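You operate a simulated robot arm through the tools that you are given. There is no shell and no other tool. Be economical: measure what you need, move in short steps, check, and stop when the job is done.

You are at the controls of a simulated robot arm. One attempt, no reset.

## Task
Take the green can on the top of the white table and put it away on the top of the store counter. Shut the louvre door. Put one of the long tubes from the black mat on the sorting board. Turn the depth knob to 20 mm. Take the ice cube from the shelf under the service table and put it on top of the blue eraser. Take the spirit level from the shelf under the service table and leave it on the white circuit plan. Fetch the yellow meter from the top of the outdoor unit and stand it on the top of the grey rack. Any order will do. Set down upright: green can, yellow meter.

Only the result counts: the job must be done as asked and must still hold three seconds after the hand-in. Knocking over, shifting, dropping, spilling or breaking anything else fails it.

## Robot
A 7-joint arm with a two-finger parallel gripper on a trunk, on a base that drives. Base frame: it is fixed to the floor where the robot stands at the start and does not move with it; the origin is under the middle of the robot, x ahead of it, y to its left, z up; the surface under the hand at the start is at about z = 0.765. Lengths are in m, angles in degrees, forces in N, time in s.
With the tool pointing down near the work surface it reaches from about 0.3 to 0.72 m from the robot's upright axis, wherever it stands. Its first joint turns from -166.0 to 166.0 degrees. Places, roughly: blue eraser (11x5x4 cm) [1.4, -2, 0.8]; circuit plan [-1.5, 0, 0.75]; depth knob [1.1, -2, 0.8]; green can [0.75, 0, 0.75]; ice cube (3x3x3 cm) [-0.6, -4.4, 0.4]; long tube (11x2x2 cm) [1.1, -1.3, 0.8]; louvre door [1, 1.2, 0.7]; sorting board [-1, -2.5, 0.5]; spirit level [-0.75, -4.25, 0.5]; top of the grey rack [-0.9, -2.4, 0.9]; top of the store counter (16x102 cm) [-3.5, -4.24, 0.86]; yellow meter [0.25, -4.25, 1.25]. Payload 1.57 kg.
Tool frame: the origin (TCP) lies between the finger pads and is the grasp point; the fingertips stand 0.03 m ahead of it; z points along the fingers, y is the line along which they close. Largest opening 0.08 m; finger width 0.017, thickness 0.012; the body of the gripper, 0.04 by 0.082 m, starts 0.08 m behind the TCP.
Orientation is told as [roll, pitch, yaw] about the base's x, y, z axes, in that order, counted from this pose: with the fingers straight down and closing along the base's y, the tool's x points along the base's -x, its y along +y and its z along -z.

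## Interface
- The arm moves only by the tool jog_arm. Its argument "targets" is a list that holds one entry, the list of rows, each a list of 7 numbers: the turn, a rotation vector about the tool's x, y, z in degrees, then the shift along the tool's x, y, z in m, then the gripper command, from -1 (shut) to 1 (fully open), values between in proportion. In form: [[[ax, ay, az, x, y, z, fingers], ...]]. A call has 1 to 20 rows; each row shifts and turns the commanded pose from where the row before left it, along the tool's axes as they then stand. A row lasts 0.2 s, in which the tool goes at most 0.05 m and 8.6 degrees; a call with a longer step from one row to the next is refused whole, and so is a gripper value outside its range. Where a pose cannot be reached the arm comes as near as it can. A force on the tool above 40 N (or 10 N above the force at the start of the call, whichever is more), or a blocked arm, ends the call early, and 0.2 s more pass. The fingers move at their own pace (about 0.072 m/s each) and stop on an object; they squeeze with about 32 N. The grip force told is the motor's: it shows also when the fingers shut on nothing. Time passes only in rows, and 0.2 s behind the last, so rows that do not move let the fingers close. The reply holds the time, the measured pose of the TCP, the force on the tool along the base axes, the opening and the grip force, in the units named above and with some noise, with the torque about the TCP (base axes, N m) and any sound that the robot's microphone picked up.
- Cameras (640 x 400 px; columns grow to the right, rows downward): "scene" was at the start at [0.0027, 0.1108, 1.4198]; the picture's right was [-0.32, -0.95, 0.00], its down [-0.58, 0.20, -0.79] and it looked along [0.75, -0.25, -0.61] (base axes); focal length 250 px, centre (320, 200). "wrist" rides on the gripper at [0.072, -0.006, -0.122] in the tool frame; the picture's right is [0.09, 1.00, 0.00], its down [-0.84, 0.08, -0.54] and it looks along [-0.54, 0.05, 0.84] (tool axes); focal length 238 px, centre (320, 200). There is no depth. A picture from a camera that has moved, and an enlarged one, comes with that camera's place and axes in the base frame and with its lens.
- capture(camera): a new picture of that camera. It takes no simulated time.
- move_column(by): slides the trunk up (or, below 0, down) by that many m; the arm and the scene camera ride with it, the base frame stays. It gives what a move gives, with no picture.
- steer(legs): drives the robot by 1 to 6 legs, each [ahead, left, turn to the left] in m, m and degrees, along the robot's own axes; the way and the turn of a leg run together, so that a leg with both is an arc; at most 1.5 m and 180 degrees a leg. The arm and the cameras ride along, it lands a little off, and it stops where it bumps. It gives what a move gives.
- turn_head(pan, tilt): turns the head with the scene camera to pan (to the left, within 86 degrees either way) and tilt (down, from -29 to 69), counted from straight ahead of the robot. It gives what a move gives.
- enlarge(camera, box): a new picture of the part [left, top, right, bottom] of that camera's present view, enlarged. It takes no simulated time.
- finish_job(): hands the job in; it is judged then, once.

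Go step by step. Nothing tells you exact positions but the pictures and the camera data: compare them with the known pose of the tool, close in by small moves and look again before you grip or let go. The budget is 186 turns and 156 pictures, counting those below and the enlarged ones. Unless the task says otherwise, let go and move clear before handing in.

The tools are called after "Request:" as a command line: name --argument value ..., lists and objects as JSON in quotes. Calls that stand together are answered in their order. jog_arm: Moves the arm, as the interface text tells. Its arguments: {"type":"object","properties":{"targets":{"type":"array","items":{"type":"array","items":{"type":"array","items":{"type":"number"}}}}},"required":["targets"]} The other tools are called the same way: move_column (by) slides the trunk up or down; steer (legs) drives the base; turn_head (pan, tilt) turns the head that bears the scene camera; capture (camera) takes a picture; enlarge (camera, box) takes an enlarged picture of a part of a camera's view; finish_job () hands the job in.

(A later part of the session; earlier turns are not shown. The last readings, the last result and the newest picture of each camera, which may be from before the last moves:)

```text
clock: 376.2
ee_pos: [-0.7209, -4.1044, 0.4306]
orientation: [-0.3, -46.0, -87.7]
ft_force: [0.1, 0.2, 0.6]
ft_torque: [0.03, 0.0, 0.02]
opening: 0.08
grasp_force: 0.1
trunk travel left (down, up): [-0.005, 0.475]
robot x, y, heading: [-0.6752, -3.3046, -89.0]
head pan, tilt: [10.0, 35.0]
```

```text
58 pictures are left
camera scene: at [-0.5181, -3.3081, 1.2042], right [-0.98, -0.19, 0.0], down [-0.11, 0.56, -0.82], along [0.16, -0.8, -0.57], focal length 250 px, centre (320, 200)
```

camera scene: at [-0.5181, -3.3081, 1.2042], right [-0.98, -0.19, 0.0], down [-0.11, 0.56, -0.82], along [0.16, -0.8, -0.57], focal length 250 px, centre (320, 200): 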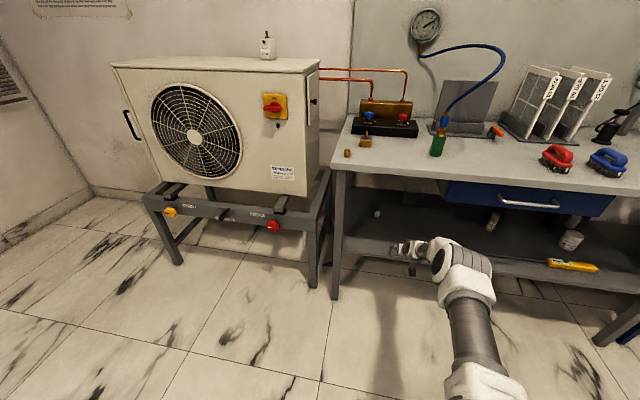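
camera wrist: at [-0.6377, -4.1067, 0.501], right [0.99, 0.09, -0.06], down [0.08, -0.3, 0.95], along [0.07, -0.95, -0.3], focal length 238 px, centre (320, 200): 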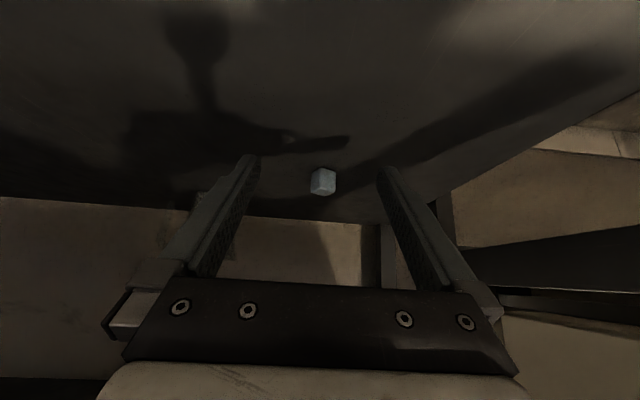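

Now the arm is low and stretched. Driving left and in with the arm held so, stopping short of the cube.

Request:
steer --legs '[[0, 0.1, 0], [0.17, 0, 0]]'

Request:
capture --camera "wrist"

Request:
capture --camera "scene"

```text
clock: 379.0
ee_pos: [-0.6204, -4.2753, 0.4317]
orientation: [-0.3, -45.8, -87.5]
ft_force: [-0.4, 0.1, -0.1]
ft_torque: [-0.02, 0.03, 0.02]
opening: 0.0797
grasp_force: 0.0
trunk travel left (down, up): [-0.005, 0.475]
robot x, y, heading: [-0.5751, -3.4734, -88.8]
head pan, tilt: [10.0, 35.0]
```

```text
57 pictures are left
camera wrist: at [-0.632, -4.1385, 0.4638], right [0.99, 0.1, -0.07], down [0.09, -0.19, 0.98], along [0.09, -0.98, -0.2], focal length 238 px, centre (320, 200)
```

wrist: 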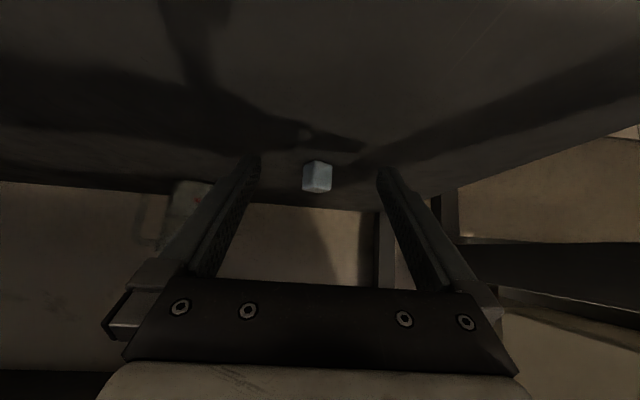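

```text
56 pictures are left
camera scene: at [-0.4174, -3.4794, 1.2042], right [-0.98, -0.19, 0.0], down [-0.11, 0.56, -0.82], along [0.16, -0.8, -0.57], focal length 250 px, centre (320, 200)
```

scene: 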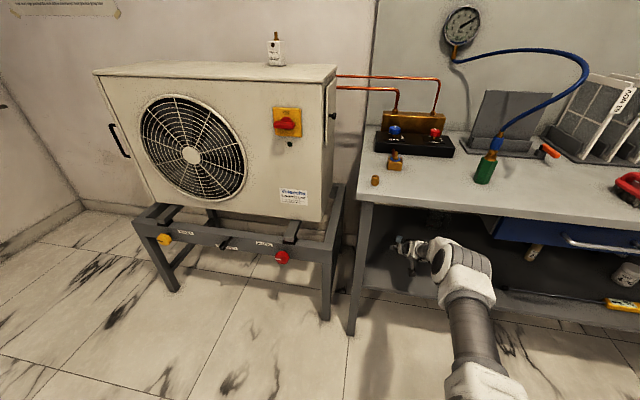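

Cube at (-0.616, -4.356). Driving 7 cm further in, then lowering.

Request:
steer --legs '[[0.068, 0, 0]]'

Request:
capture --camera "wrist"

```text
clock: 380.1
ee_pos: [-0.6179, -4.3436, 0.4305]
orientation: [-0.3, -45.8, -87.5]
ft_force: [0.6, -0.4, -1.9]
ft_torque: [-0.01, -0.02, 0.01]
opening: 0.0799
grasp_force: 0.1
trunk travel left (down, up): [-0.005, 0.475]
robot x, y, heading: [-0.5727, -3.5414, -88.9]
head pan, tilt: [10.0, 35.0]
```

```text
55 pictures are left
camera wrist: at [-0.6307, -4.2062, 0.4638], right [0.99, 0.1, -0.07], down [0.09, -0.19, 0.98], along [0.09, -0.98, -0.2], focal length 238 px, centre (320, 200)
```

wrist: 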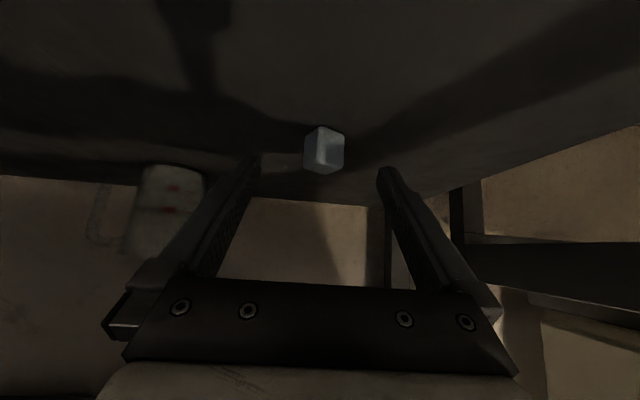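

Cube is between the fingers' planes. Lowering 18 mm and gripping.

Request:
jog_arm --targets '[[[0, 0, 0, 0.0065, 0.001, 0.0063, 1], [0, 0, 0, 0.0065, 0.001, 0.0063, 1], [0, 0, 0, 0, 0, 0, -1], [0, 0, 0, 0, 0, 0, -1], [0, 0, 0, 0, 0, 0, -1], [0, 0, 0, 0, 0, 0, -1]]]'

Request:
capture --camera "wrist"

```text
clock: 381.5
ee_pos: [-0.6176, -4.3414, 0.4128]
orientation: [-0.3, -45.9, -87.6]
ft_force: [-0.1, -0.4, -0.3]
ft_torque: [-0.02, -0.01, 0.01]
opening: 0.0001
grasp_force: 21.1
trunk travel left (down, up): [-0.005, 0.475]
robot x, y, heading: [-0.5725, -3.5392, -88.6]
head pan, tilt: [10.0, 35.0]
```

```text
54 pictures are left
camera wrist: at [-0.6291, -4.2045, 0.4455], right [0.99, 0.1, -0.07], down [0.09, -0.19, 0.98], along [0.09, -0.98, -0.2], focal length 238 px, centre (320, 200)
```

wrist: 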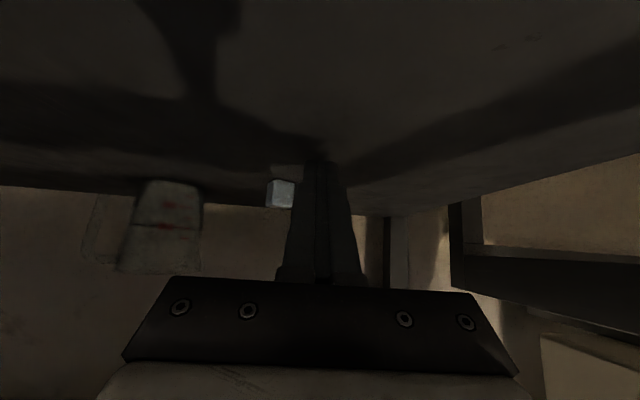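

The cube slipped forward out of the tips, to about (-0.647, -4.426). Raising, opening, and looking closely.

Request:
jog_arm --targets '[[[0, 0, 0, -0.018, -0.0, -0.0174, -1], [0, 0, 0, 0, -0.025, 0, 1], [0, 0, 0, 0, 0, 0, 1], [0, 0, 0, 0, 0, 0, 1]]]'

Request:
enlarge --camera "wrist" --box '[220, 90, 420, 240]'

```text
clock: 382.5
ee_pos: [-0.6424, -4.3439, 0.4369]
orientation: [-0.3, -45.8, -87.6]
ft_force: [0.5, -0.6, -0.2]
ft_torque: [0.0, -0.02, -0.01]
opening: 0.0799
grasp_force: 0.0
trunk travel left (down, up): [-0.005, 0.475]
robot x, y, heading: [-0.5679, -3.5407, -89.0]
head pan, tilt: [10.0, 35.0]
```

```text
2.67 times, centred on (320, 165) of wrist
camera zoom: at [-0.6546, -4.2063, 0.4699], right [0.99, 0.1, -0.07], down [0.09, -0.19, 0.98], along [0.09, -0.98, -0.2], focal length 636 px, centre (320, 293)
```

zoom: 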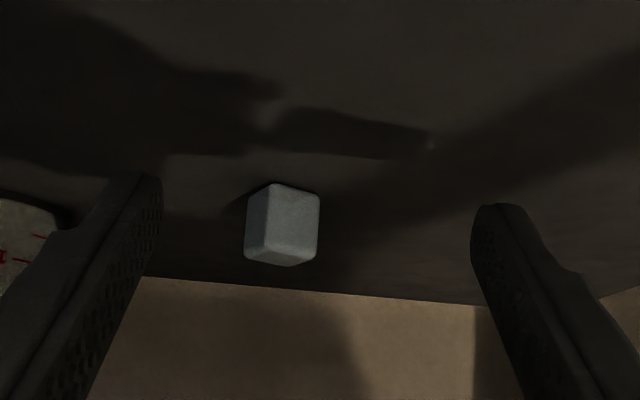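

Cube at about (-0.649, -4.447). Shifting slightly right, driving 10 cm further in.

Request:
jog_arm --targets '[[[0, 0, 0, 0, -0.009, 0, 1]]]'

Request:
steer --legs '[[0.1, 0, 0]]'

Request:
capture --camera "wrist"

Request:
capture --camera "scene"

```text
clock: 382.9
ee_pos: [-0.6521, -4.3452, 0.4375]
orientation: [-0.2, -45.9, -87.6]
ft_force: [-0.5, 0.1, 0.5]
ft_torque: [-0.01, 0.02, -0.01]
opening: 0.08
grasp_force: 0.1
trunk travel left (down, up): [-0.005, 0.475]
robot x, y, heading: [-0.5735, -3.5433, -89.1]
head pan, tilt: [10.0, 35.0]
```

```text
clock: 384.3
ee_pos: [-0.6558, -4.4203, 0.4072]
orientation: [0.1, -44.6, -88.7]
ft_force: [4.0, 18.3, 40.7]
ft_torque: [-0.12, 0.68, 0.01]
opening: 0.0743
grasp_force: 0.1
trunk travel left (down, up): [-0.005, 0.475]
robot x, y, heading: [-0.5691, -3.6355, -89.3]
head pan, tilt: [10.0, 35.0]
stopped in leg 1: the force on the tool passed its limit at 262 N (the readings are from after the stop); the commanded pose is now the measured one
```

```text
52 pictures are left
camera wrist: at [-0.6666, -4.2835, 0.4429], right [0.99, 0.09, -0.06], down [0.08, -0.21, 0.97], along [0.07, -0.97, -0.22], focal length 238 px, centre (320, 200)
```

wrist: 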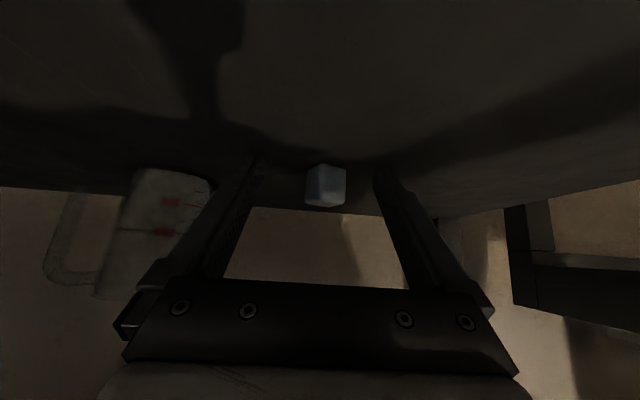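

```text
51 pictures are left
camera scene: at [-0.4132, -3.6367, 1.2057], right [-0.98, -0.19, 0.0], down [-0.11, 0.56, -0.82], along [0.15, -0.81, -0.57], focal length 250 px, centre (320, 200)
```

scene: 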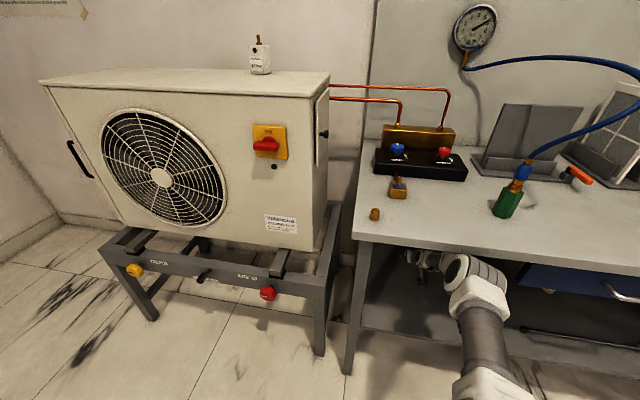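

The wrist/elbow touched the table edge. Backing off a bit and then extending the arm instead.

Request:
steer --legs '[[-0.045, 0, 0]]'

Request:
jog_arm --targets '[[[0, 0, 0, -0.014, 0.002, -0.0139, 1], [0, 0, 0, -0.0139, 0.001, 0.0144, 1]]]'

Request:
capture --camera "scene"

```text
clock: 385.3
ee_pos: [-0.6574, -4.3739, 0.4073]
orientation: [0.2, -44.4, -88.6]
ft_force: [4.5, 24.0, 39.2]
ft_torque: [0.07, 0.65, -0.21]
opening: 0.079
grasp_force: 0.1
trunk travel left (down, up): [-0.005, 0.475]
robot x, y, heading: [-0.5758, -3.5878, -89.1]
head pan, tilt: [10.0, 35.0]
```

```text
clock: 385.9
ee_pos: [-0.6521, -4.3957, 0.4224]
orientation: [0.1, -44.2, -88.8]
ft_force: [0.0, 0.3, -0.3]
ft_torque: [-0.01, -0.03, -0.05]
opening: 0.0798
grasp_force: 0.1
trunk travel left (down, up): [-0.005, 0.475]
robot x, y, heading: [-0.5712, -3.5899, -89.4]
head pan, tilt: [10.0, 35.0]
```

```text
50 pictures are left
camera scene: at [-0.4142, -3.5951, 1.204], right [-0.98, -0.19, 0.0], down [-0.11, 0.56, -0.82], along [0.15, -0.8, -0.57], focal length 250 px, centre (320, 200)
```

scene: 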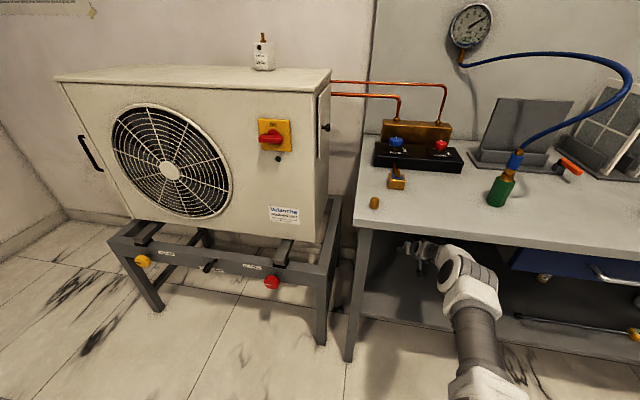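

Forces are back to zero and the table corner is where it was. Extending 5 cm forward to straddle the cube.

Request:
jog_arm --targets '[[[0, 0, 0, -0.0152, 0, 0.02, 1], [0, 0, 0, -0.0152, 0, 0.02, 1]]]'

Request:
enlarge --camera "wrist" --box '[200, 90, 440, 250]'

```text
clock: 386.5
ee_pos: [-0.6508, -4.419, 0.417]
orientation: [0.0, -44.0, -88.6]
ft_force: [0.4, -0.5, 0.1]
ft_torque: [-0.01, -0.01, -0.02]
opening: 0.08
grasp_force: 0.0
out of reach, approached as far as the arm can: row 2
trunk travel left (down, up): [-0.005, 0.475]
robot x, y, heading: [-0.5734, -3.5902, -89.4]
head pan, tilt: [10.0, 35.0]
```

```text
2.50 times, centred on (320, 170) of wrist
camera zoom: at [-0.6612, -4.2822, 0.4544], right [0.99, 0.09, -0.06], down [0.08, -0.22, 0.97], along [0.07, -0.97, -0.23], focal length 596 px, centre (320, 275)
```

zoom: 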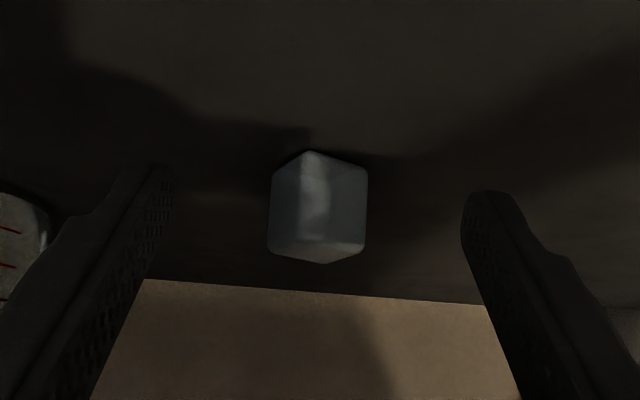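

About 2.5 cm more is needed. Tilting 8° flatter gives the reach; then extending.

Request:
jog_arm --targets '[[[0, -8, 0, 0, 0, 0, 1], [0, 0, 0, -0.0115, 0, 0.0228, 1]]]'

Request:
enlarge --camera "wrist" --box '[200, 90, 440, 250]'

```text
clock: 387.1
ee_pos: [-0.6525, -4.4271, 0.4164]
orientation: [0.2, -52.2, -88.7]
ft_force: [-0.8, -0.3, 0.0]
ft_torque: [0.0, 0.01, 0.01]
opening: 0.08
grasp_force: 0.0
out of reach, approached as far as the arm can: row 2
trunk travel left (down, up): [-0.005, 0.475]
robot x, y, heading: [-0.5692, -3.5883, -89.3]
head pan, tilt: [10.0, 35.0]
```

```text
2.50 times, centred on (320, 170) of wrist
camera zoom: at [-0.6631, -4.2873, 0.4335], right [0.99, 0.08, -0.07], down [0.08, -0.08, 0.99], along [0.07, -0.99, -0.09], focal length 596 px, centre (320, 275)
```

zoom: 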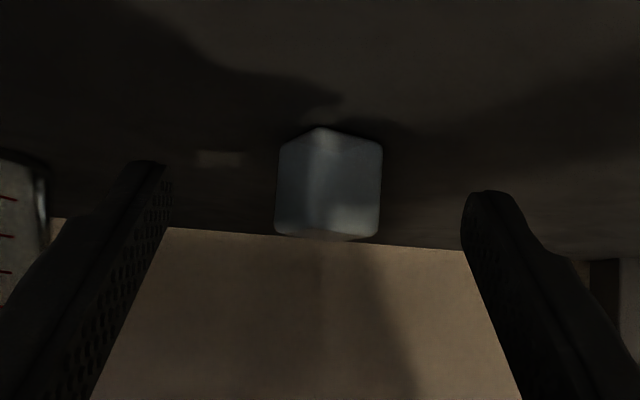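

Tip is 8 mm past the cube's centre. Creeping the base 1.8 cm in and lowering slightly.

Request:
steer --legs '[[0.018, 0, 0]]'

Request:
jog_arm --targets '[[[0, 0, 0, 0.004, 0, 0.003, 1]]]'

Request:
enlarge --camera "wrist" --box '[200, 90, 440, 250]'

```text
clock: 387.9
ee_pos: [-0.6526, -4.4451, 0.4165]
orientation: [0.1, -52.2, -88.8]
ft_force: [-0.4, -0.3, 0.5]
ft_torque: [0.04, -0.02, 0.01]
opening: 0.08
grasp_force: 0.0
trunk travel left (down, up): [-0.005, 0.475]
robot x, y, heading: [-0.5682, -3.6112, -89.5]
head pan, tilt: [10.0, 35.0]
```

```text
clock: 388.3
ee_pos: [-0.6532, -4.4449, 0.4097]
orientation: [0.0, -52.2, -88.6]
ft_force: [0.6, 0.7, 0.2]
ft_torque: [0.02, -0.01, -0.01]
opening: 0.0799
grasp_force: 0.1
trunk travel left (down, up): [-0.005, 0.475]
robot x, y, heading: [-0.5715, -3.6084, -89.4]
head pan, tilt: [10.0, 35.0]
```

```text
2.50 times, centred on (320, 170) of wrist
camera zoom: at [-0.6633, -4.3046, 0.428], right [0.99, 0.08, -0.07], down [0.08, -0.08, 0.99], along [0.07, -0.99, -0.09], focal length 596 px, centre (320, 275)
```

zoom: 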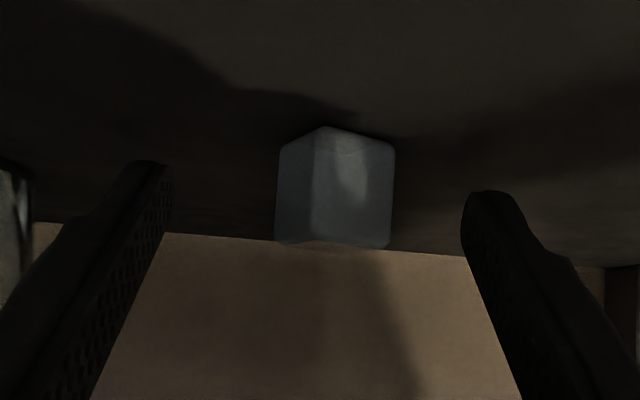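

The cube is well within the fingers. Closing in stages so it can square up.

Request:
jog_arm --targets '[[[0, 0, 0, 0, 0, 0, 0.1], [0, 0, 0, 0, 0, 0, -0.1], [0, 0, 0, 0, 0, 0, -0.2], [0, 0, 0, 0, 0, 0, -0.25], [0, 0, 0, 0, 0, 0, -0.3], [0, 0, 0, 0, 0, 0, -0.35], [0, 0, 0, 0, 0, 0, -0.4]]]'

Request:
enlarge --camera "wrist" --box '[200, 90, 440, 250]'

```text
clock: 389.9
ee_pos: [-0.653, -4.4453, 0.4113]
orientation: [0.1, -52.2, -88.7]
ft_force: [-0.4, -0.7, -0.3]
ft_torque: [-0.01, 0.02, 0.01]
opening: 0.0241
grasp_force: 0.2
trunk travel left (down, up): [-0.005, 0.475]
robot x, y, heading: [-0.5691, -3.6086, -89.1]
head pan, tilt: [10.0, 35.0]
```

```text
2.50 times, centred on (320, 170) of wrist
camera zoom: at [-0.6631, -4.3046, 0.428], right [0.99, 0.08, -0.07], down [0.08, -0.08, 0.99], along [0.07, -0.99, -0.09], focal length 596 px, centre (320, 275)
```

zoom: 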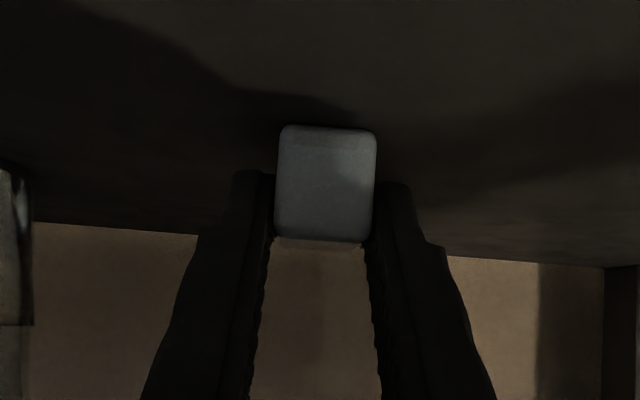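

Squared up between the pads. Squeezing fully.

Request:
jog_arm --targets '[[[0, 0, 0, 0, 0, 0, -0.5], [0, 0, 0, 0, 0, 0, -0.7], [0, 0, 0, 0, 0, 0, -1], [0, 0, 0, 0, 0, 0, -1]]]'

Request:
enlarge --camera "wrist" --box '[200, 90, 440, 250]'

```text
clock: 390.9
ee_pos: [-0.6527, -4.4453, 0.4107]
orientation: [0.1, -52.2, -88.9]
ft_force: [0.5, -0.1, -1.0]
ft_torque: [-0.04, -0.01, -0.01]
opening: 0.0223
grasp_force: 32.1
trunk travel left (down, up): [-0.005, 0.475]
robot x, y, heading: [-0.567, -3.6074, -89.4]
head pan, tilt: [10.0, 35.0]
```

```text
2.50 times, centred on (320, 170) of wrist
camera zoom: at [-0.6631, -4.3046, 0.428], right [0.99, 0.08, -0.07], down [0.08, -0.08, 0.99], along [0.07, -0.99, -0.09], focal length 596 px, centre (320, 275)
```

zoom: 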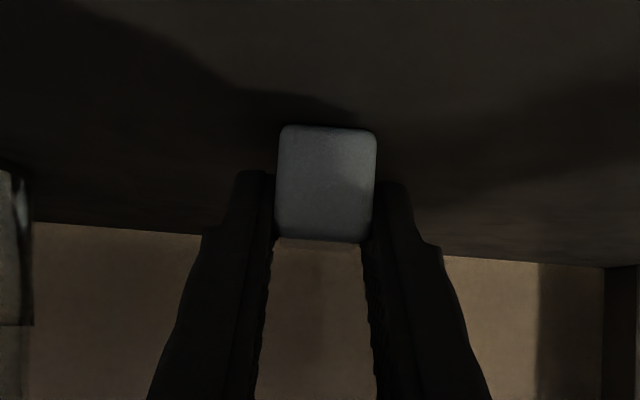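

Gripped (22 mm). Lifting slightly and backing out.

Request:
jog_arm --targets '[[[0, 0, 0, -0.0098, 0, -0.0077, -1], [0, 0, 0, -0.0098, 0, -0.0077, -1]]]'

Request:
steer --legs '[[-0.42, 0, 0]]'

Request:
capture --camera "wrist"

```text
clock: 391.5
ee_pos: [-0.6513, -4.4445, 0.4367]
orientation: [0.1, -52.1, -88.7]
ft_force: [-0.6, -0.2, -0.8]
ft_torque: [0.02, -0.04, -0.01]
opening: 0.0225
grasp_force: 31.8
trunk travel left (down, up): [-0.005, 0.475]
robot x, y, heading: [-0.5705, -3.607, -89.1]
head pan, tilt: [10.0, 35.0]
```

```text
clock: 394.8
ee_pos: [-0.6509, -4.036, 0.4355]
orientation: [0.1, -52.2, -88.3]
ft_force: [0.4, 0.2, 0.3]
ft_torque: [-0.03, 0.0, -0.04]
opening: 0.0225
grasp_force: 31.8
trunk travel left (down, up): [-0.005, 0.475]
robot x, y, heading: [-0.5784, -3.1996, -88.7]
head pan, tilt: [10.0, 35.0]
```

```text
44 pictures are left
camera wrist: at [-0.6632, -3.8959, 0.4538], right [0.99, 0.09, -0.07], down [0.08, -0.08, 0.99], along [0.08, -0.99, -0.09], focal length 238 px, centre (320, 200)
```

wrist: 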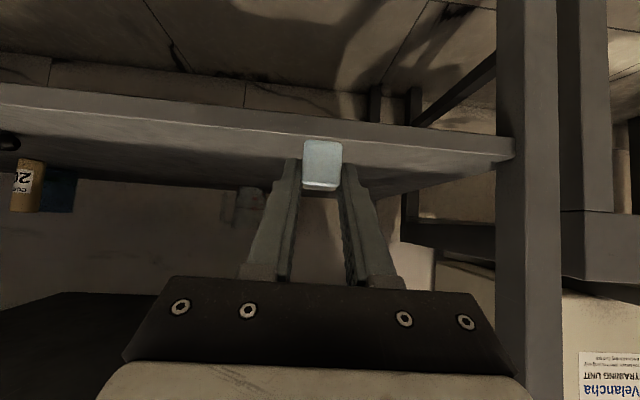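

Cube held. Retracting the arm, raising the trunk, and straightening the tool.

Request:
jog_arm --targets '[[[0, 0, 0, 0.0277, 0, -0.0355, -1], [0, 0, 0, 0.0277, 0, -0.0355, -1], [0, 0, 0, 0.0277, 0, -0.0355, -1], [0, 0, 0, 0.0277, 0, -0.0355, -1], [0, 0, 0, 0.0277, 0, -0.0355, -1], [0, 0, 0, 0.0277, 0, -0.0355, -1]]]'

Request:
move_column --by 0.35

Request:
jog_arm --targets '[[[0, 0, 0, -0.035, 0.0, -0.03, -1], [0, 0, 0, -0.035, 0.0, -0.03, -1], [0, 0, 0, -0.035, 0.0, -0.03, -1], [0, 0, 0, -0.035, 0.0, -0.03, -1], [0, 7.5, 0, 0, 0, 0, -1], [0, 7.5, 0, 0, 0, 0, -1], [0, 7.5, 0, 0, 0, 0, -1], [0, 7.5, 0, 0, 0, 0, -1], [0, 7.5, 0, 0, 0, 0, -1], [0, 7.5, 0, 0, 0, 0, -1], [0, 7, 0, 0, 0, 0, -1]]]'

Request:
steer --legs '[[0.05, 0.55, 0]]'

Request:
capture --camera "wrist"

```text
clock: 396.1
ee_pos: [-0.6601, -3.7653, 0.4377]
orientation: [0.1, -52.3, -88.2]
ft_force: [0.6, -0.5, -0.1]
ft_torque: [0.03, -0.01, 0.0]
opening: 0.0222
grasp_force: 32.4
trunk travel left (down, up): [-0.005, 0.475]
robot x, y, heading: [-0.5788, -3.1994, -88.9]
head pan, tilt: [10.0, 35.0]
```

```text
clock: 399.6
ee_pos: [-0.6599, -3.7648, 0.7878]
orientation: [0.1, -52.2, -88.2]
ft_force: [0.0, 0.4, -0.5]
ft_torque: [0.02, -0.02, 0.02]
opening: 0.0223
grasp_force: 31.6
trunk travel left (down, up): [-0.355, 0.125]
robot x, y, heading: [-0.5799, -3.1917, -88.7]
head pan, tilt: [10.0, 35.0]
```

```text
clock: 402.0
ee_pos: [-0.6603, -3.7565, 0.9723]
orientation: [0.1, 0.0, -88.1]
ft_force: [0.5, -0.4, -0.7]
ft_torque: [-0.02, 0.0, 0.01]
opening: 0.0223
grasp_force: 31.9
trunk travel left (down, up): [-0.355, 0.125]
robot x, y, heading: [-0.5796, -3.196, -88.8]
head pan, tilt: [10.0, 35.0]
```

```text
clock: 406.6
ee_pos: [-0.1074, -3.7952, 0.9718]
orientation: [0.1, -0.2, -88.2]
ft_force: [0.4, 0.0, 0.0]
ft_torque: [-0.03, 0.01, 0.0]
opening: 0.0226
grasp_force: 32.3
trunk travel left (down, up): [-0.355, 0.125]
robot x, y, heading: [-0.0268, -3.2367, -88.9]
head pan, tilt: [10.0, 35.0]
```

```text
43 pictures are left
camera wrist: at [-0.1169, -3.7231, 1.0928], right [0.99, 0.13, 0.0], down [0.1, -0.83, 0.54], along [0.07, -0.54, -0.84], focal length 238 px, centre (320, 200)
```

wrist: 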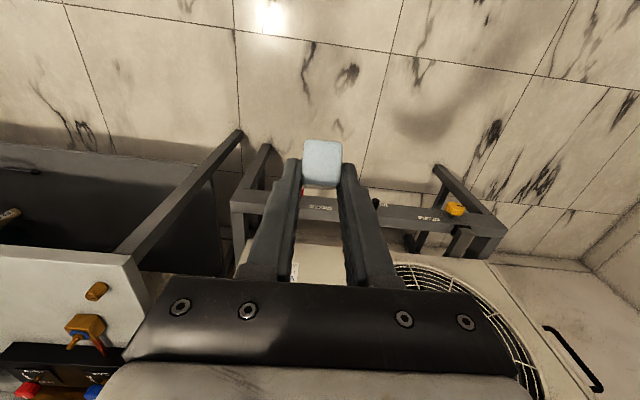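

Cube is secure. Heading for the eraser bench: backing north and turning to face +x for a look.

Request:
steer --legs '[[-0.85, 0, 0], [0, 0, 88]]'

Request:
turn_head --pan 5 --tilt 32

Request:
capture --camera "scene"

```text
clock: 417.5
ee_pos: [0.515, -2.494, 0.9712]
orientation: [0.1, -0.3, -0.1]
ft_force: [0.0, 0.1, 0.0]
ft_torque: [0.01, 0.03, 0.02]
opening: 0.0223
grasp_force: 32.4
trunk travel left (down, up): [-0.355, 0.125]
robot x, y, heading: [-0.041, -2.3918, -0.8]
head pan, tilt: [10.0, 35.0]
```

```text
clock: 418.2
ee_pos: [0.514, -2.494, 0.9721]
orientation: [0.1, -0.2, 0.0]
ft_force: [0.7, 0.0, 0.1]
ft_torque: [0.0, 0.01, 0.02]
opening: 0.0222
grasp_force: 31.9
trunk travel left (down, up): [-0.355, 0.125]
robot x, y, heading: [-0.0464, -2.3911, -0.7]
head pan, tilt: [5.0, 32.0]
```

```text
42 pictures are left
camera scene: at [-0.0292, -2.2461, 1.5588], right [0.08, -1.0, 0.0], down [-0.53, -0.04, -0.85], along [0.85, 0.06, -0.53], focal length 250 px, centre (320, 200)
```

scene: 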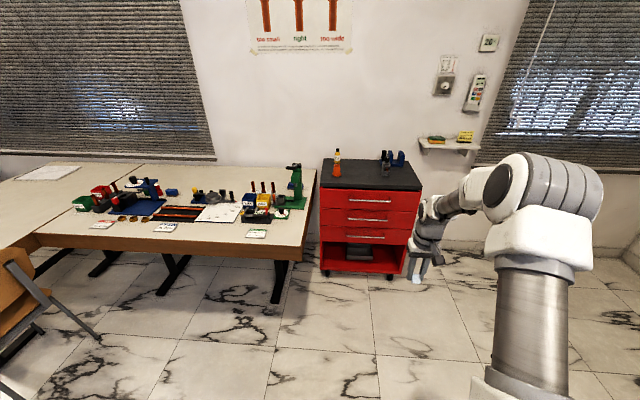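

The bench spans x 0.76..1.7, y down to -2.12; the toolbox stands beyond x 1.39. Zooming at the bench's end to identify eraser, knob and mat.

Request:
enlarge --camera "scene" --box '[60, 150, 330, 270]'

```text
2.37 times, centred on (195, 210) of scene
camera zoom: at [-0.0292, -2.2461, 1.5588], right [0.08, -1.0, 0.0], down [-0.53, -0.04, -0.85], along [0.85, 0.06, -0.53], focal length 593 px, centre (616, 176)
```

zoom: 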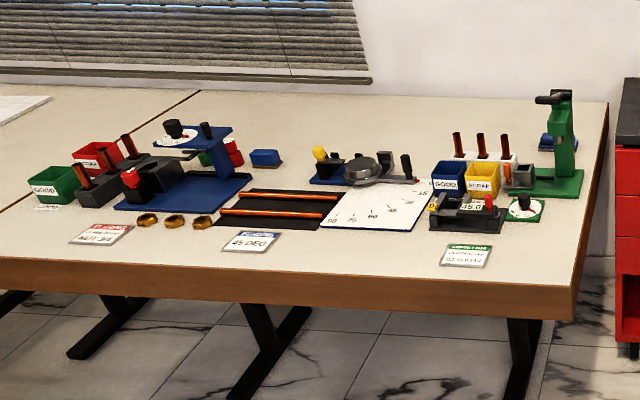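

Eraser is the blue block behind the green drill press, near (1.38, -1.95); knob dial at (1.05, -1.96); tubes on the black mat near (1.0, -1.39). I'll come at the eraser diagonally from the south-west, clear of the press and toolbox.

Request:
steer --legs '[[0.8, -0.44, 0], [0, 0, 58]]'

Request:
turn_head --pan 0 --tilt 32

Request:
capture --camera "scene"

```text
clock: 427.2
ee_pos: [1.1091, -2.4, 0.9715]
orientation: [0.1, -0.2, 60.5]
ft_force: [-0.2, 0.5, -0.1]
ft_torque: [0.02, 0.02, 0.02]
opening: 0.0223
grasp_force: 32.0
trunk travel left (down, up): [-0.355, 0.125]
robot x, y, heading: [0.7514, -2.8336, 59.8]
head pan, tilt: [5.0, 32.0]
```

```text
clock: 427.9
ee_pos: [1.1096, -2.3993, 0.9726]
orientation: [0.1, -0.1, 60.6]
ft_force: [-0.4, -0.6, -1.0]
ft_torque: [-0.01, -0.02, -0.02]
opening: 0.0223
grasp_force: 32.0
trunk travel left (down, up): [-0.355, 0.125]
robot x, y, heading: [0.7504, -2.8326, 59.9]
head pan, tilt: [0.0, 32.0]
```

```text
40 pictures are left
camera scene: at [0.6323, -2.7566, 1.5588], right [0.87, -0.5, 0.0], down [-0.27, -0.46, -0.85], along [0.42, 0.73, -0.53], focal length 250 px, centre (320, 200)
```

scene: 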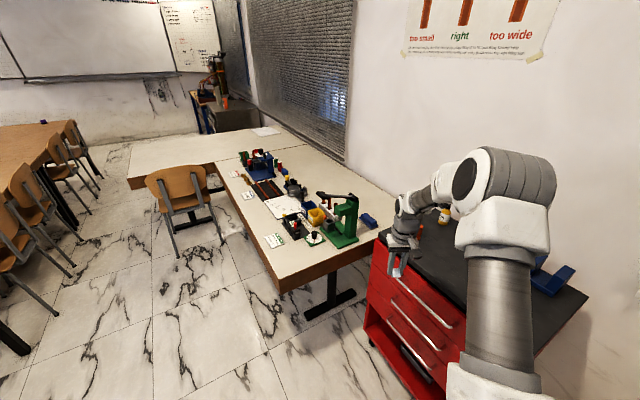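

Eraser centre is near (1.37, -2.0). Raising the trunk for clearance and driving 38 cm ahead.

Request:
move_column --by 0.12

Request:
steer --legs '[[0.375, 0, 0]]'

Request:
capture --camera "wrist"

Request:
capture --camera "scene"

```text
clock: 429.4
ee_pos: [1.1085, -2.3999, 1.0914]
orientation: [0.2, -0.2, 60.6]
ft_force: [-0.4, 0.3, 0.6]
ft_torque: [-0.01, 0.0, -0.01]
opening: 0.0226
grasp_force: 32.0
trunk travel left (down, up): [-0.475, 0.005]
robot x, y, heading: [0.7446, -2.8335, 60.2]
head pan, tilt: [0.0, 32.0]
```

```text
clock: 432.4
ee_pos: [1.2926, -2.0731, 1.0915]
orientation: [0.0, -0.2, 60.9]
ft_force: [0.1, 0.3, 1.1]
ft_torque: [-0.01, -0.02, -0.05]
opening: 0.0226
grasp_force: 32.0
trunk travel left (down, up): [-0.475, 0.005]
robot x, y, heading: [0.9335, -2.5077, 60.2]
head pan, tilt: [0.0, 32.0]
```

```text
39 pictures are left
camera wrist: at [1.2642, -2.1393, 1.2127], right [-0.92, 0.4, 0.0], down [0.34, 0.77, 0.54], along [0.22, 0.5, -0.84], focal length 238 px, centre (320, 200)
```

wrist: 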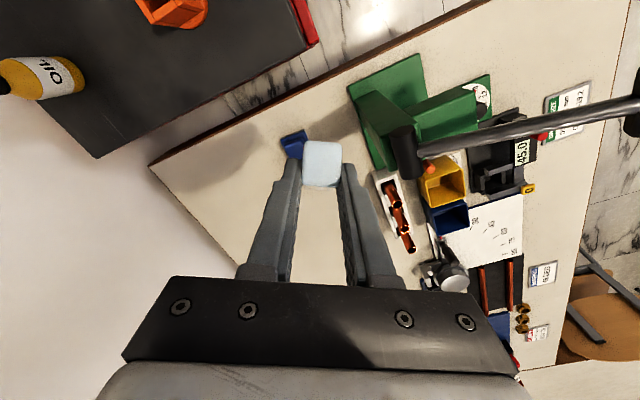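

```text
38 pictures are left
camera scene: at [0.8191, -2.4319, 1.6788], right [0.87, -0.5, 0.0], down [-0.26, -0.46, -0.85], along [0.42, 0.74, -0.53], focal length 250 px, centre (320, 200)
```

scene: 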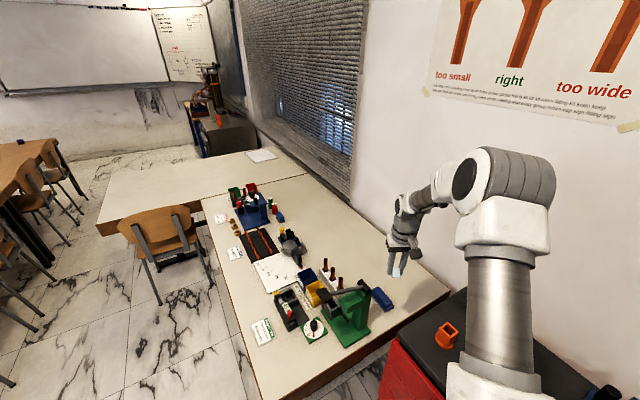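

The eraser's long side runs along y: centre (1.367, -1.988). Tilting the tool back to 52° so the cube sits flat, then moving above the eraser.

Request:
jog_arm --targets '[[[0, -7.45, 0, 0, 0, 0, -1], [0, -7.45, 0, 0, 0, 0, -1], [0, -7.45, 0, 0, 0, 0, -1], [0, -7.45, 0, 0, 0, 0, -1], [0, -7.45, 0, 0, 0, 0, -1], [0, -7.45, 0, 0, 0, 0, -1], [0, -7.3, 0, 0, 0, 0, -1], [0, 0, 0, -0.0223, -0.0081, 0.0285, -1], [0, 0, 0, -0.0223, -0.0081, 0.0285, -1], [0, 0, 0, -0.0223, -0.0081, 0.0285, -1], [0, 0, 0, 0.0368, 0, 0.0287, -1], [0, 0, 0, 0.0368, 0, 0.0287, -1], [0, 0, 0, 0.0368, 0, 0.0287, -1]]]'

Request:
enlarge --camera "scene" --box '[290, 220, 470, 350]'

Request:
capture --camera "wrist"

```text
clock: 435.2
ee_pos: [1.365, -1.9888, 0.952]
orientation: [0.1, -52.1, 60.8]
ft_force: [0.2, 0.3, -1.0]
ft_torque: [-0.02, 0.01, 0.02]
opening: 0.0226
grasp_force: 31.7
trunk travel left (down, up): [-0.475, 0.005]
robot x, y, heading: [0.9363, -2.5084, 60.3]
head pan, tilt: [0.0, 32.0]
```

```text
3.08 times, centred on (380, 285) of scene
camera zoom: at [0.8191, -2.4319, 1.6789], right [0.87, -0.5, 0.0], down [-0.26, -0.46, -0.85], along [0.42, 0.74, -0.53], focal length 770 px, centre (135, -62)
```

zoom: 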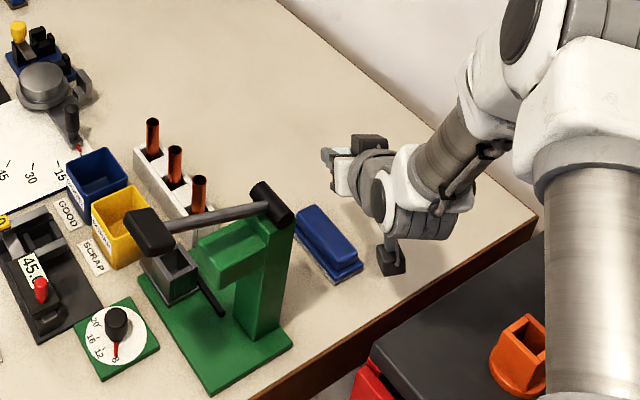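

```text
36 pictures are left
camera wrist: at [1.3026, -2.1156, 0.9708], right [-0.9, 0.43, -0.07], down [-0.03, 0.11, 0.99], along [0.44, 0.89, -0.09], focal length 238 px, centre (320, 200)
```

wrist: 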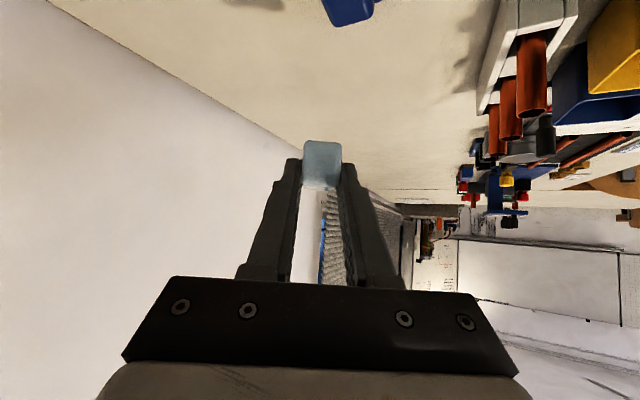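

Eraser is directly below. Lowering to just above it.

Request:
jog_arm --targets '[[[0, 0, 0, 0.0268, 0, 0.0209, -1], [0, 0, 0, 0.0268, 0, 0.0209, -1], [0, 0, 0, 0.0215, 0, 0.0168, -1]]]'

Request:
capture --camera "wrist"

Request:
enlarge --camera "scene" --box '[330, 250, 440, 340]'

```text
clock: 436.0
ee_pos: [1.3643, -1.9867, 0.8585]
orientation: [0.1, -52.1, 60.9]
ft_force: [0.6, 0.2, 0.1]
ft_torque: [0.02, -0.01, 0.01]
opening: 0.0223
grasp_force: 31.8
trunk travel left (down, up): [-0.475, 0.005]
robot x, y, heading: [0.9375, -2.5107, 60.2]
head pan, tilt: [0.0, 32.0]
```

```text
35 pictures are left
camera wrist: at [1.3015, -2.1132, 0.8752], right [-0.9, 0.43, -0.07], down [-0.03, 0.11, 0.99], along [0.44, 0.89, -0.09], focal length 238 px, centre (320, 200)
```

wrist: 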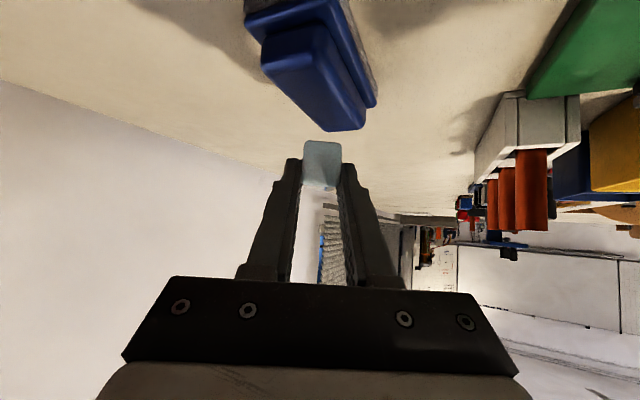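

```text
4.44 times, centred on (385, 295) of scene
camera zoom: at [0.819, -2.4321, 1.6789], right [0.87, -0.5, 0.0], down [-0.26, -0.46, -0.85], along [0.42, 0.74, -0.53], focal length 1112 px, centre (31, -222)
```

zoom: 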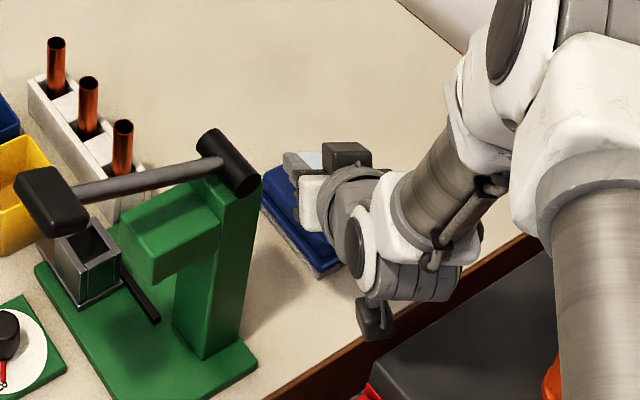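

The cube hangs right over the eraser's top (about 3 cm wide, 1.35..1.38). Final slow descent.

Request:
jog_arm --targets '[[[0, 0, 0, 0.0047, 0, 0.0037, -1], [0, 0, 0, 0.0047, 0, 0.0037, -1], [0, 0, 0, 0.0047, 0, 0.0037, -1], [0, 0, 0, 0.0016, 0, 0.0012, -1], [0, 0, 0, 0.0016, 0, 0.0012, -1]]]'

Request:
enlarge --camera "wrist" --box '[230, 60, 420, 200]'

```text
clock: 437.2
ee_pos: [1.3671, -1.9872, 0.8362]
orientation: [0.1, -52.3, 60.9]
ft_force: [1.1, 6.1, 3.8]
ft_torque: [-0.59, 0.22, -0.25]
opening: 0.0222
grasp_force: 31.4
trunk travel left (down, up): [-0.475, 0.005]
robot x, y, heading: [0.9326, -2.5075, 60.0]
head pan, tilt: [0.0, 32.0]
```

```text
2.86 times, centred on (325, 130) of wrist
camera zoom: at [1.304, -2.1134, 0.8532], right [-0.9, 0.43, -0.07], down [-0.03, 0.11, 0.99], along [0.44, 0.89, -0.09], focal length 681 px, centre (306, 400)
```

zoom: 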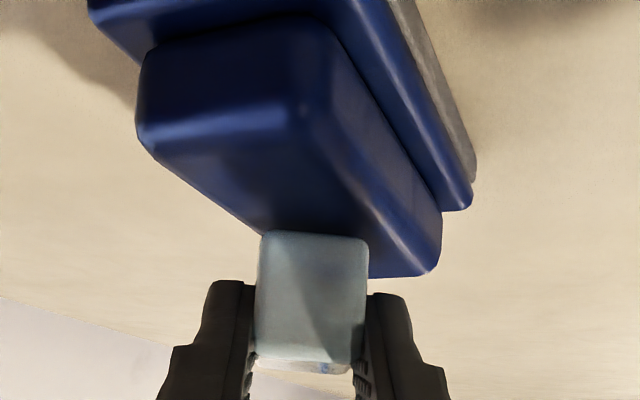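

The cube sits about 7 mm to the +x side of the eraser's middle. Lifting 4 mm, shifting back, and lowering again.

Request:
jog_arm --targets '[[[0, 0, 0, -0.0032, 0, -0.0025, -1], [0, 0, 0, 0.0048, 0.0037, -0.0061, -1], [0, 0, 0, 0.0032, 0, 0.0025, -1], [0, 0, 0, 0.0016, 0, 0.0012, -1], [0, 0, 0, 0.0016, 0, 0.0012, -1]]]'

Request:
enlarge --camera "wrist" --box '[230, 60, 420, 200]'

```text
clock: 438.2
ee_pos: [1.3595, -1.9859, 0.8382]
orientation: [0.3, -52.9, 60.8]
ft_force: [-0.6, 3.3, 1.6]
ft_torque: [-0.29, 0.11, -0.34]
opening: 0.0224
grasp_force: 31.6
trunk travel left (down, up): [-0.475, 0.005]
robot x, y, heading: [0.9361, -2.5051, 60.3]
head pan, tilt: [0.0, 32.0]
stopped in row 5: the force on the tool passed its limit at 41 N (the readings are from after the stop); the commanded pose is now the measured one
```

```text
2.86 times, centred on (325, 130) of wrist
camera zoom: at [1.2981, -2.1135, 0.8537], right [-0.9, 0.43, -0.07], down [-0.03, 0.1, 0.99], along [0.44, 0.9, -0.08], focal length 681 px, centre (306, 400)
```

zoom: 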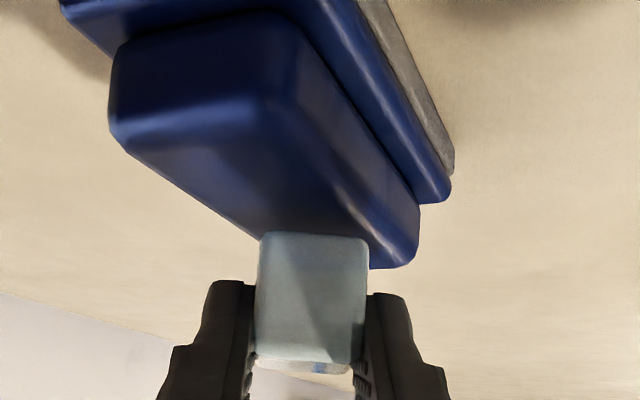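

Cube centre is now about (1.364, -1.983), well over the eraser top and in contact. Releasing in stages and withdrawing along the tool axis.

Request:
jog_arm --targets '[[[0, 0, 0, 0, 0, 0, -0.4], [0, 0, 0, 0, 0, 0, -0.2], [0, 0, 0, 0, 0, 0, 0.1], [0, 0, 0, 0, 0, 0, 0.1], [0, 0, 0, -0.006, 0, -0.015, 0.1], [0, 0, 0, -0.01, 0, -0.03, 0.1], [0, 0, 0, -0.01, 0, -0.045, 0.1], [0, 0, 0, -0.025, 0, -0.04, 0.1], [0, 0, 0, -0.03, 0, -0.035, 0.1], [0, 0, 0, -0.035, 0, -0.03, 0.1]]]'

Request:
enlarge --camera "scene" --box '[290, 220, 470, 350]'

```text
clock: 439.4
ee_pos: [1.3573, -1.9869, 0.8539]
orientation: [0.6, -53.5, 60.8]
ft_force: [-0.5, 5.1, 3.5]
ft_torque: [-0.61, 0.19, -0.45]
opening: 0.0442
grasp_force: 0.0
trunk travel left (down, up): [-0.475, 0.005]
robot x, y, heading: [0.9375, -2.5071, 60.3]
head pan, tilt: [0.0, 32.0]
stopped in row 5: the force on the tool passed its limit at 47 N (the readings are from after the stop); the commanded pose is now the measured one
```

```text
3.08 times, centred on (380, 285) of scene
camera zoom: at [0.8189, -2.4316, 1.6789], right [0.87, -0.49, 0.0], down [-0.26, -0.46, -0.85], along [0.42, 0.74, -0.53], focal length 770 px, centre (135, -62)
```

zoom: 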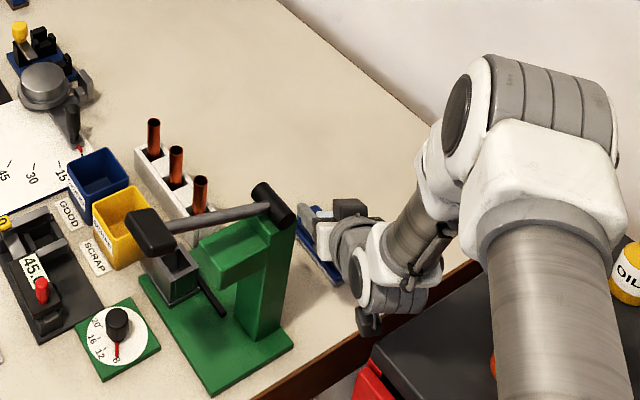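

The wrist camera bracket is rubbing the toolbox edge behind it. I'll go straight up instead (with a hair forward).

Request:
jog_arm --targets '[[[0, 0, 0, -0.0025, 0, 0.0032, 0.1], [0, 0, 0, -0.0118, 0, -0.0092, 0.1], [0, 0, 0, -0.0197, 0, -0.0154, 0.1], [0, 0, 0, -0.0315, 0, -0.0246, 0.1], [0, 0, 0, -0.0355, 0, -0.0277, 0.1], [0, 0, 0, -0.0355, 0, -0.0277, 0.1], [0, 0, 0, -0.0355, 0, -0.0277, 0.1]]]'

Request:
enlarge --camera "scene" --box '[290, 220, 470, 350]'

```text
clock: 441.0
ee_pos: [1.3561, -1.9913, 1.0663]
orientation: [0.6, -53.4, 60.8]
ft_force: [-1.0, 0.5, -0.8]
ft_torque: [0.0, -0.01, 0.02]
opening: 0.044
grasp_force: 0.0
trunk travel left (down, up): [-0.475, 0.005]
robot x, y, heading: [0.9337, -2.5102, 60.2]
head pan, tilt: [0.0, 32.0]
```

```text
3.08 times, centred on (380, 285) of scene
camera zoom: at [0.8187, -2.4319, 1.6787], right [0.87, -0.5, 0.0], down [-0.26, -0.46, -0.85], along [0.42, 0.74, -0.53], focal length 770 px, centre (135, -62)
```

zoom: 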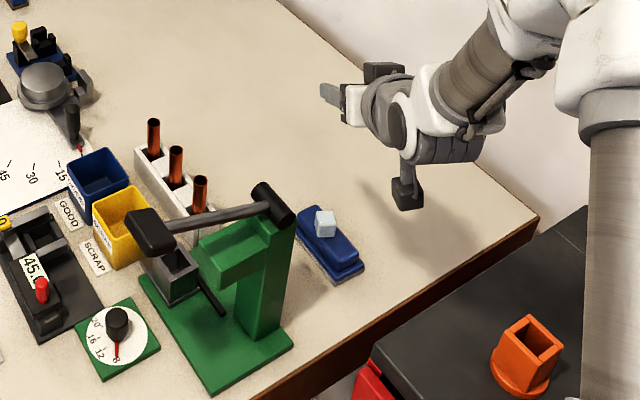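

The ice cube sits on the eraser. Next the depth knob; the press lever passes just south of it, so I'll approach from the west. Backing out and driving round.

Request:
steer --legs '[[-0.38, 0, 0], [0, 0, -60], [-0.4, 0, 0], [0, 0.98, 0]]'

Request:
jog_arm --targets '[[[0, 7.5, 0, 0, 0, 0, 1], [0, 7.5, 0, 0, 0, 0, 1], [0, 7.5, 0, 0, 0, 0, 1], [0, 0, 0, 0, 0, 0, 1]]]'

Request:
turn_head --pan -10 --tilt 40

Request:
capture --camera "scene"

```text
clock: 457.6
ee_pos: [1.0159, -1.9479, 1.067]
orientation: [0.5, -53.3, 0.4]
ft_force: [-0.2, 0.4, 0.2]
ft_torque: [-0.02, 0.01, 0.01]
opening: 0.044
grasp_force: 0.0
trunk travel left (down, up): [-0.475, 0.005]
robot x, y, heading: [0.3578, -1.839, -0.2]
head pan, tilt: [0.0, 32.0]
```

```text
clock: 458.6
ee_pos: [1.0153, -1.9503, 1.0657]
orientation: [0.4, -30.8, 0.5]
ft_force: [1.7, 0.0, -0.3]
ft_torque: [0.01, 0.03, 0.01]
opening: 0.0802
grasp_force: 0.0
trunk travel left (down, up): [-0.475, 0.005]
robot x, y, heading: [0.3575, -1.8334, -0.4]
head pan, tilt: [0.0, 32.0]
```

```text
clock: 459.4
ee_pos: [1.0165, -1.9492, 1.0662]
orientation: [0.3, -30.8, 0.5]
ft_force: [-0.2, -0.1, 0.6]
ft_torque: [0.04, 0.02, 0.04]
opening: 0.0802
grasp_force: 0.0
trunk travel left (down, up): [-0.475, 0.005]
robot x, y, heading: [0.3572, -1.8368, -0.2]
head pan, tilt: [-10.0, 40.0]
```

```text
29 pictures are left
camera scene: at [0.3632, -1.7126, 1.6666], right [-0.18, -0.98, 0.0], down [-0.63, 0.11, -0.77], along [0.75, -0.14, -0.64], focal length 250 px, centre (320, 200)
```

scene: 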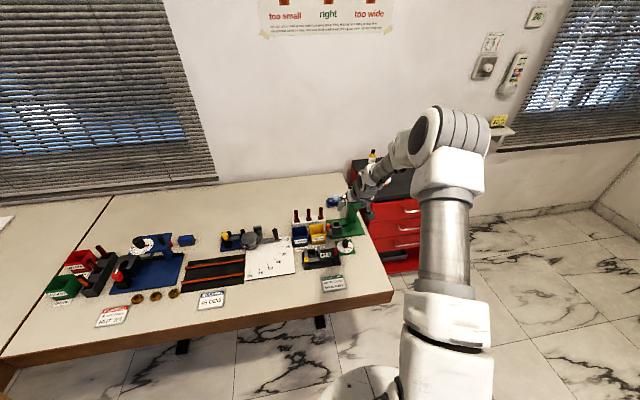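

Request:
capture --camera "wrist"

```text
28 pictures are left
camera wrist: at [0.8919, -1.9578, 1.1334], right [-0.09, 0.99, -0.04], down [0.44, 0.08, 0.89], along [0.89, 0.06, -0.44], focal length 238 px, centre (320, 200)
```

wrist: 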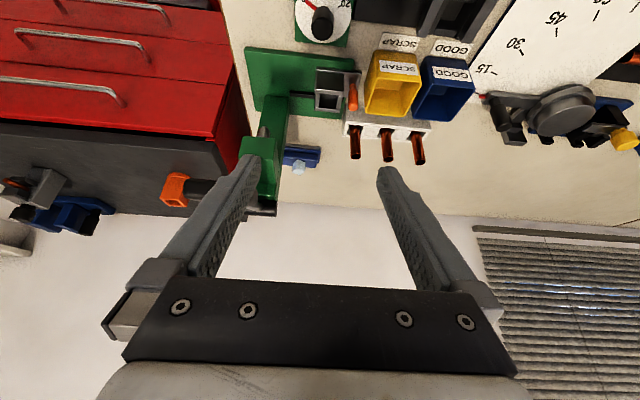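

Dial centre about (1.056, -1.956), pointer toward the south-west; lever end passes at y -2.0. Zooming on the dial to read the scale.

Request:
enlarge --camera "scene" --box '[322, 230, 370, 260]'

```text
13.33 times, centred on (346, 245) of scene
camera zoom: at [0.3632, -1.7126, 1.6666], right [-0.18, -0.98, 0.0], down [-0.63, 0.11, -0.77], along [0.75, -0.14, -0.64], focal length 3336 px, centre (-27, -400)
```

zoom: 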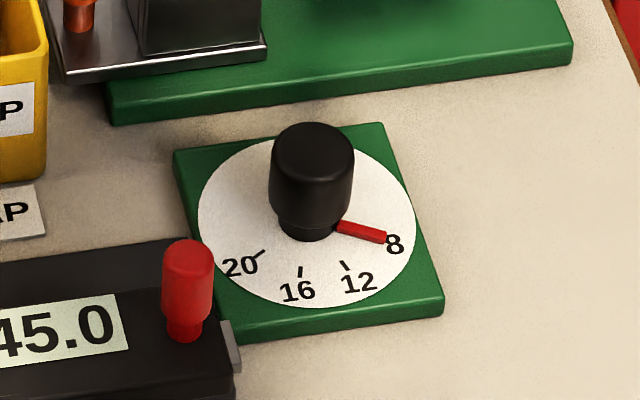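

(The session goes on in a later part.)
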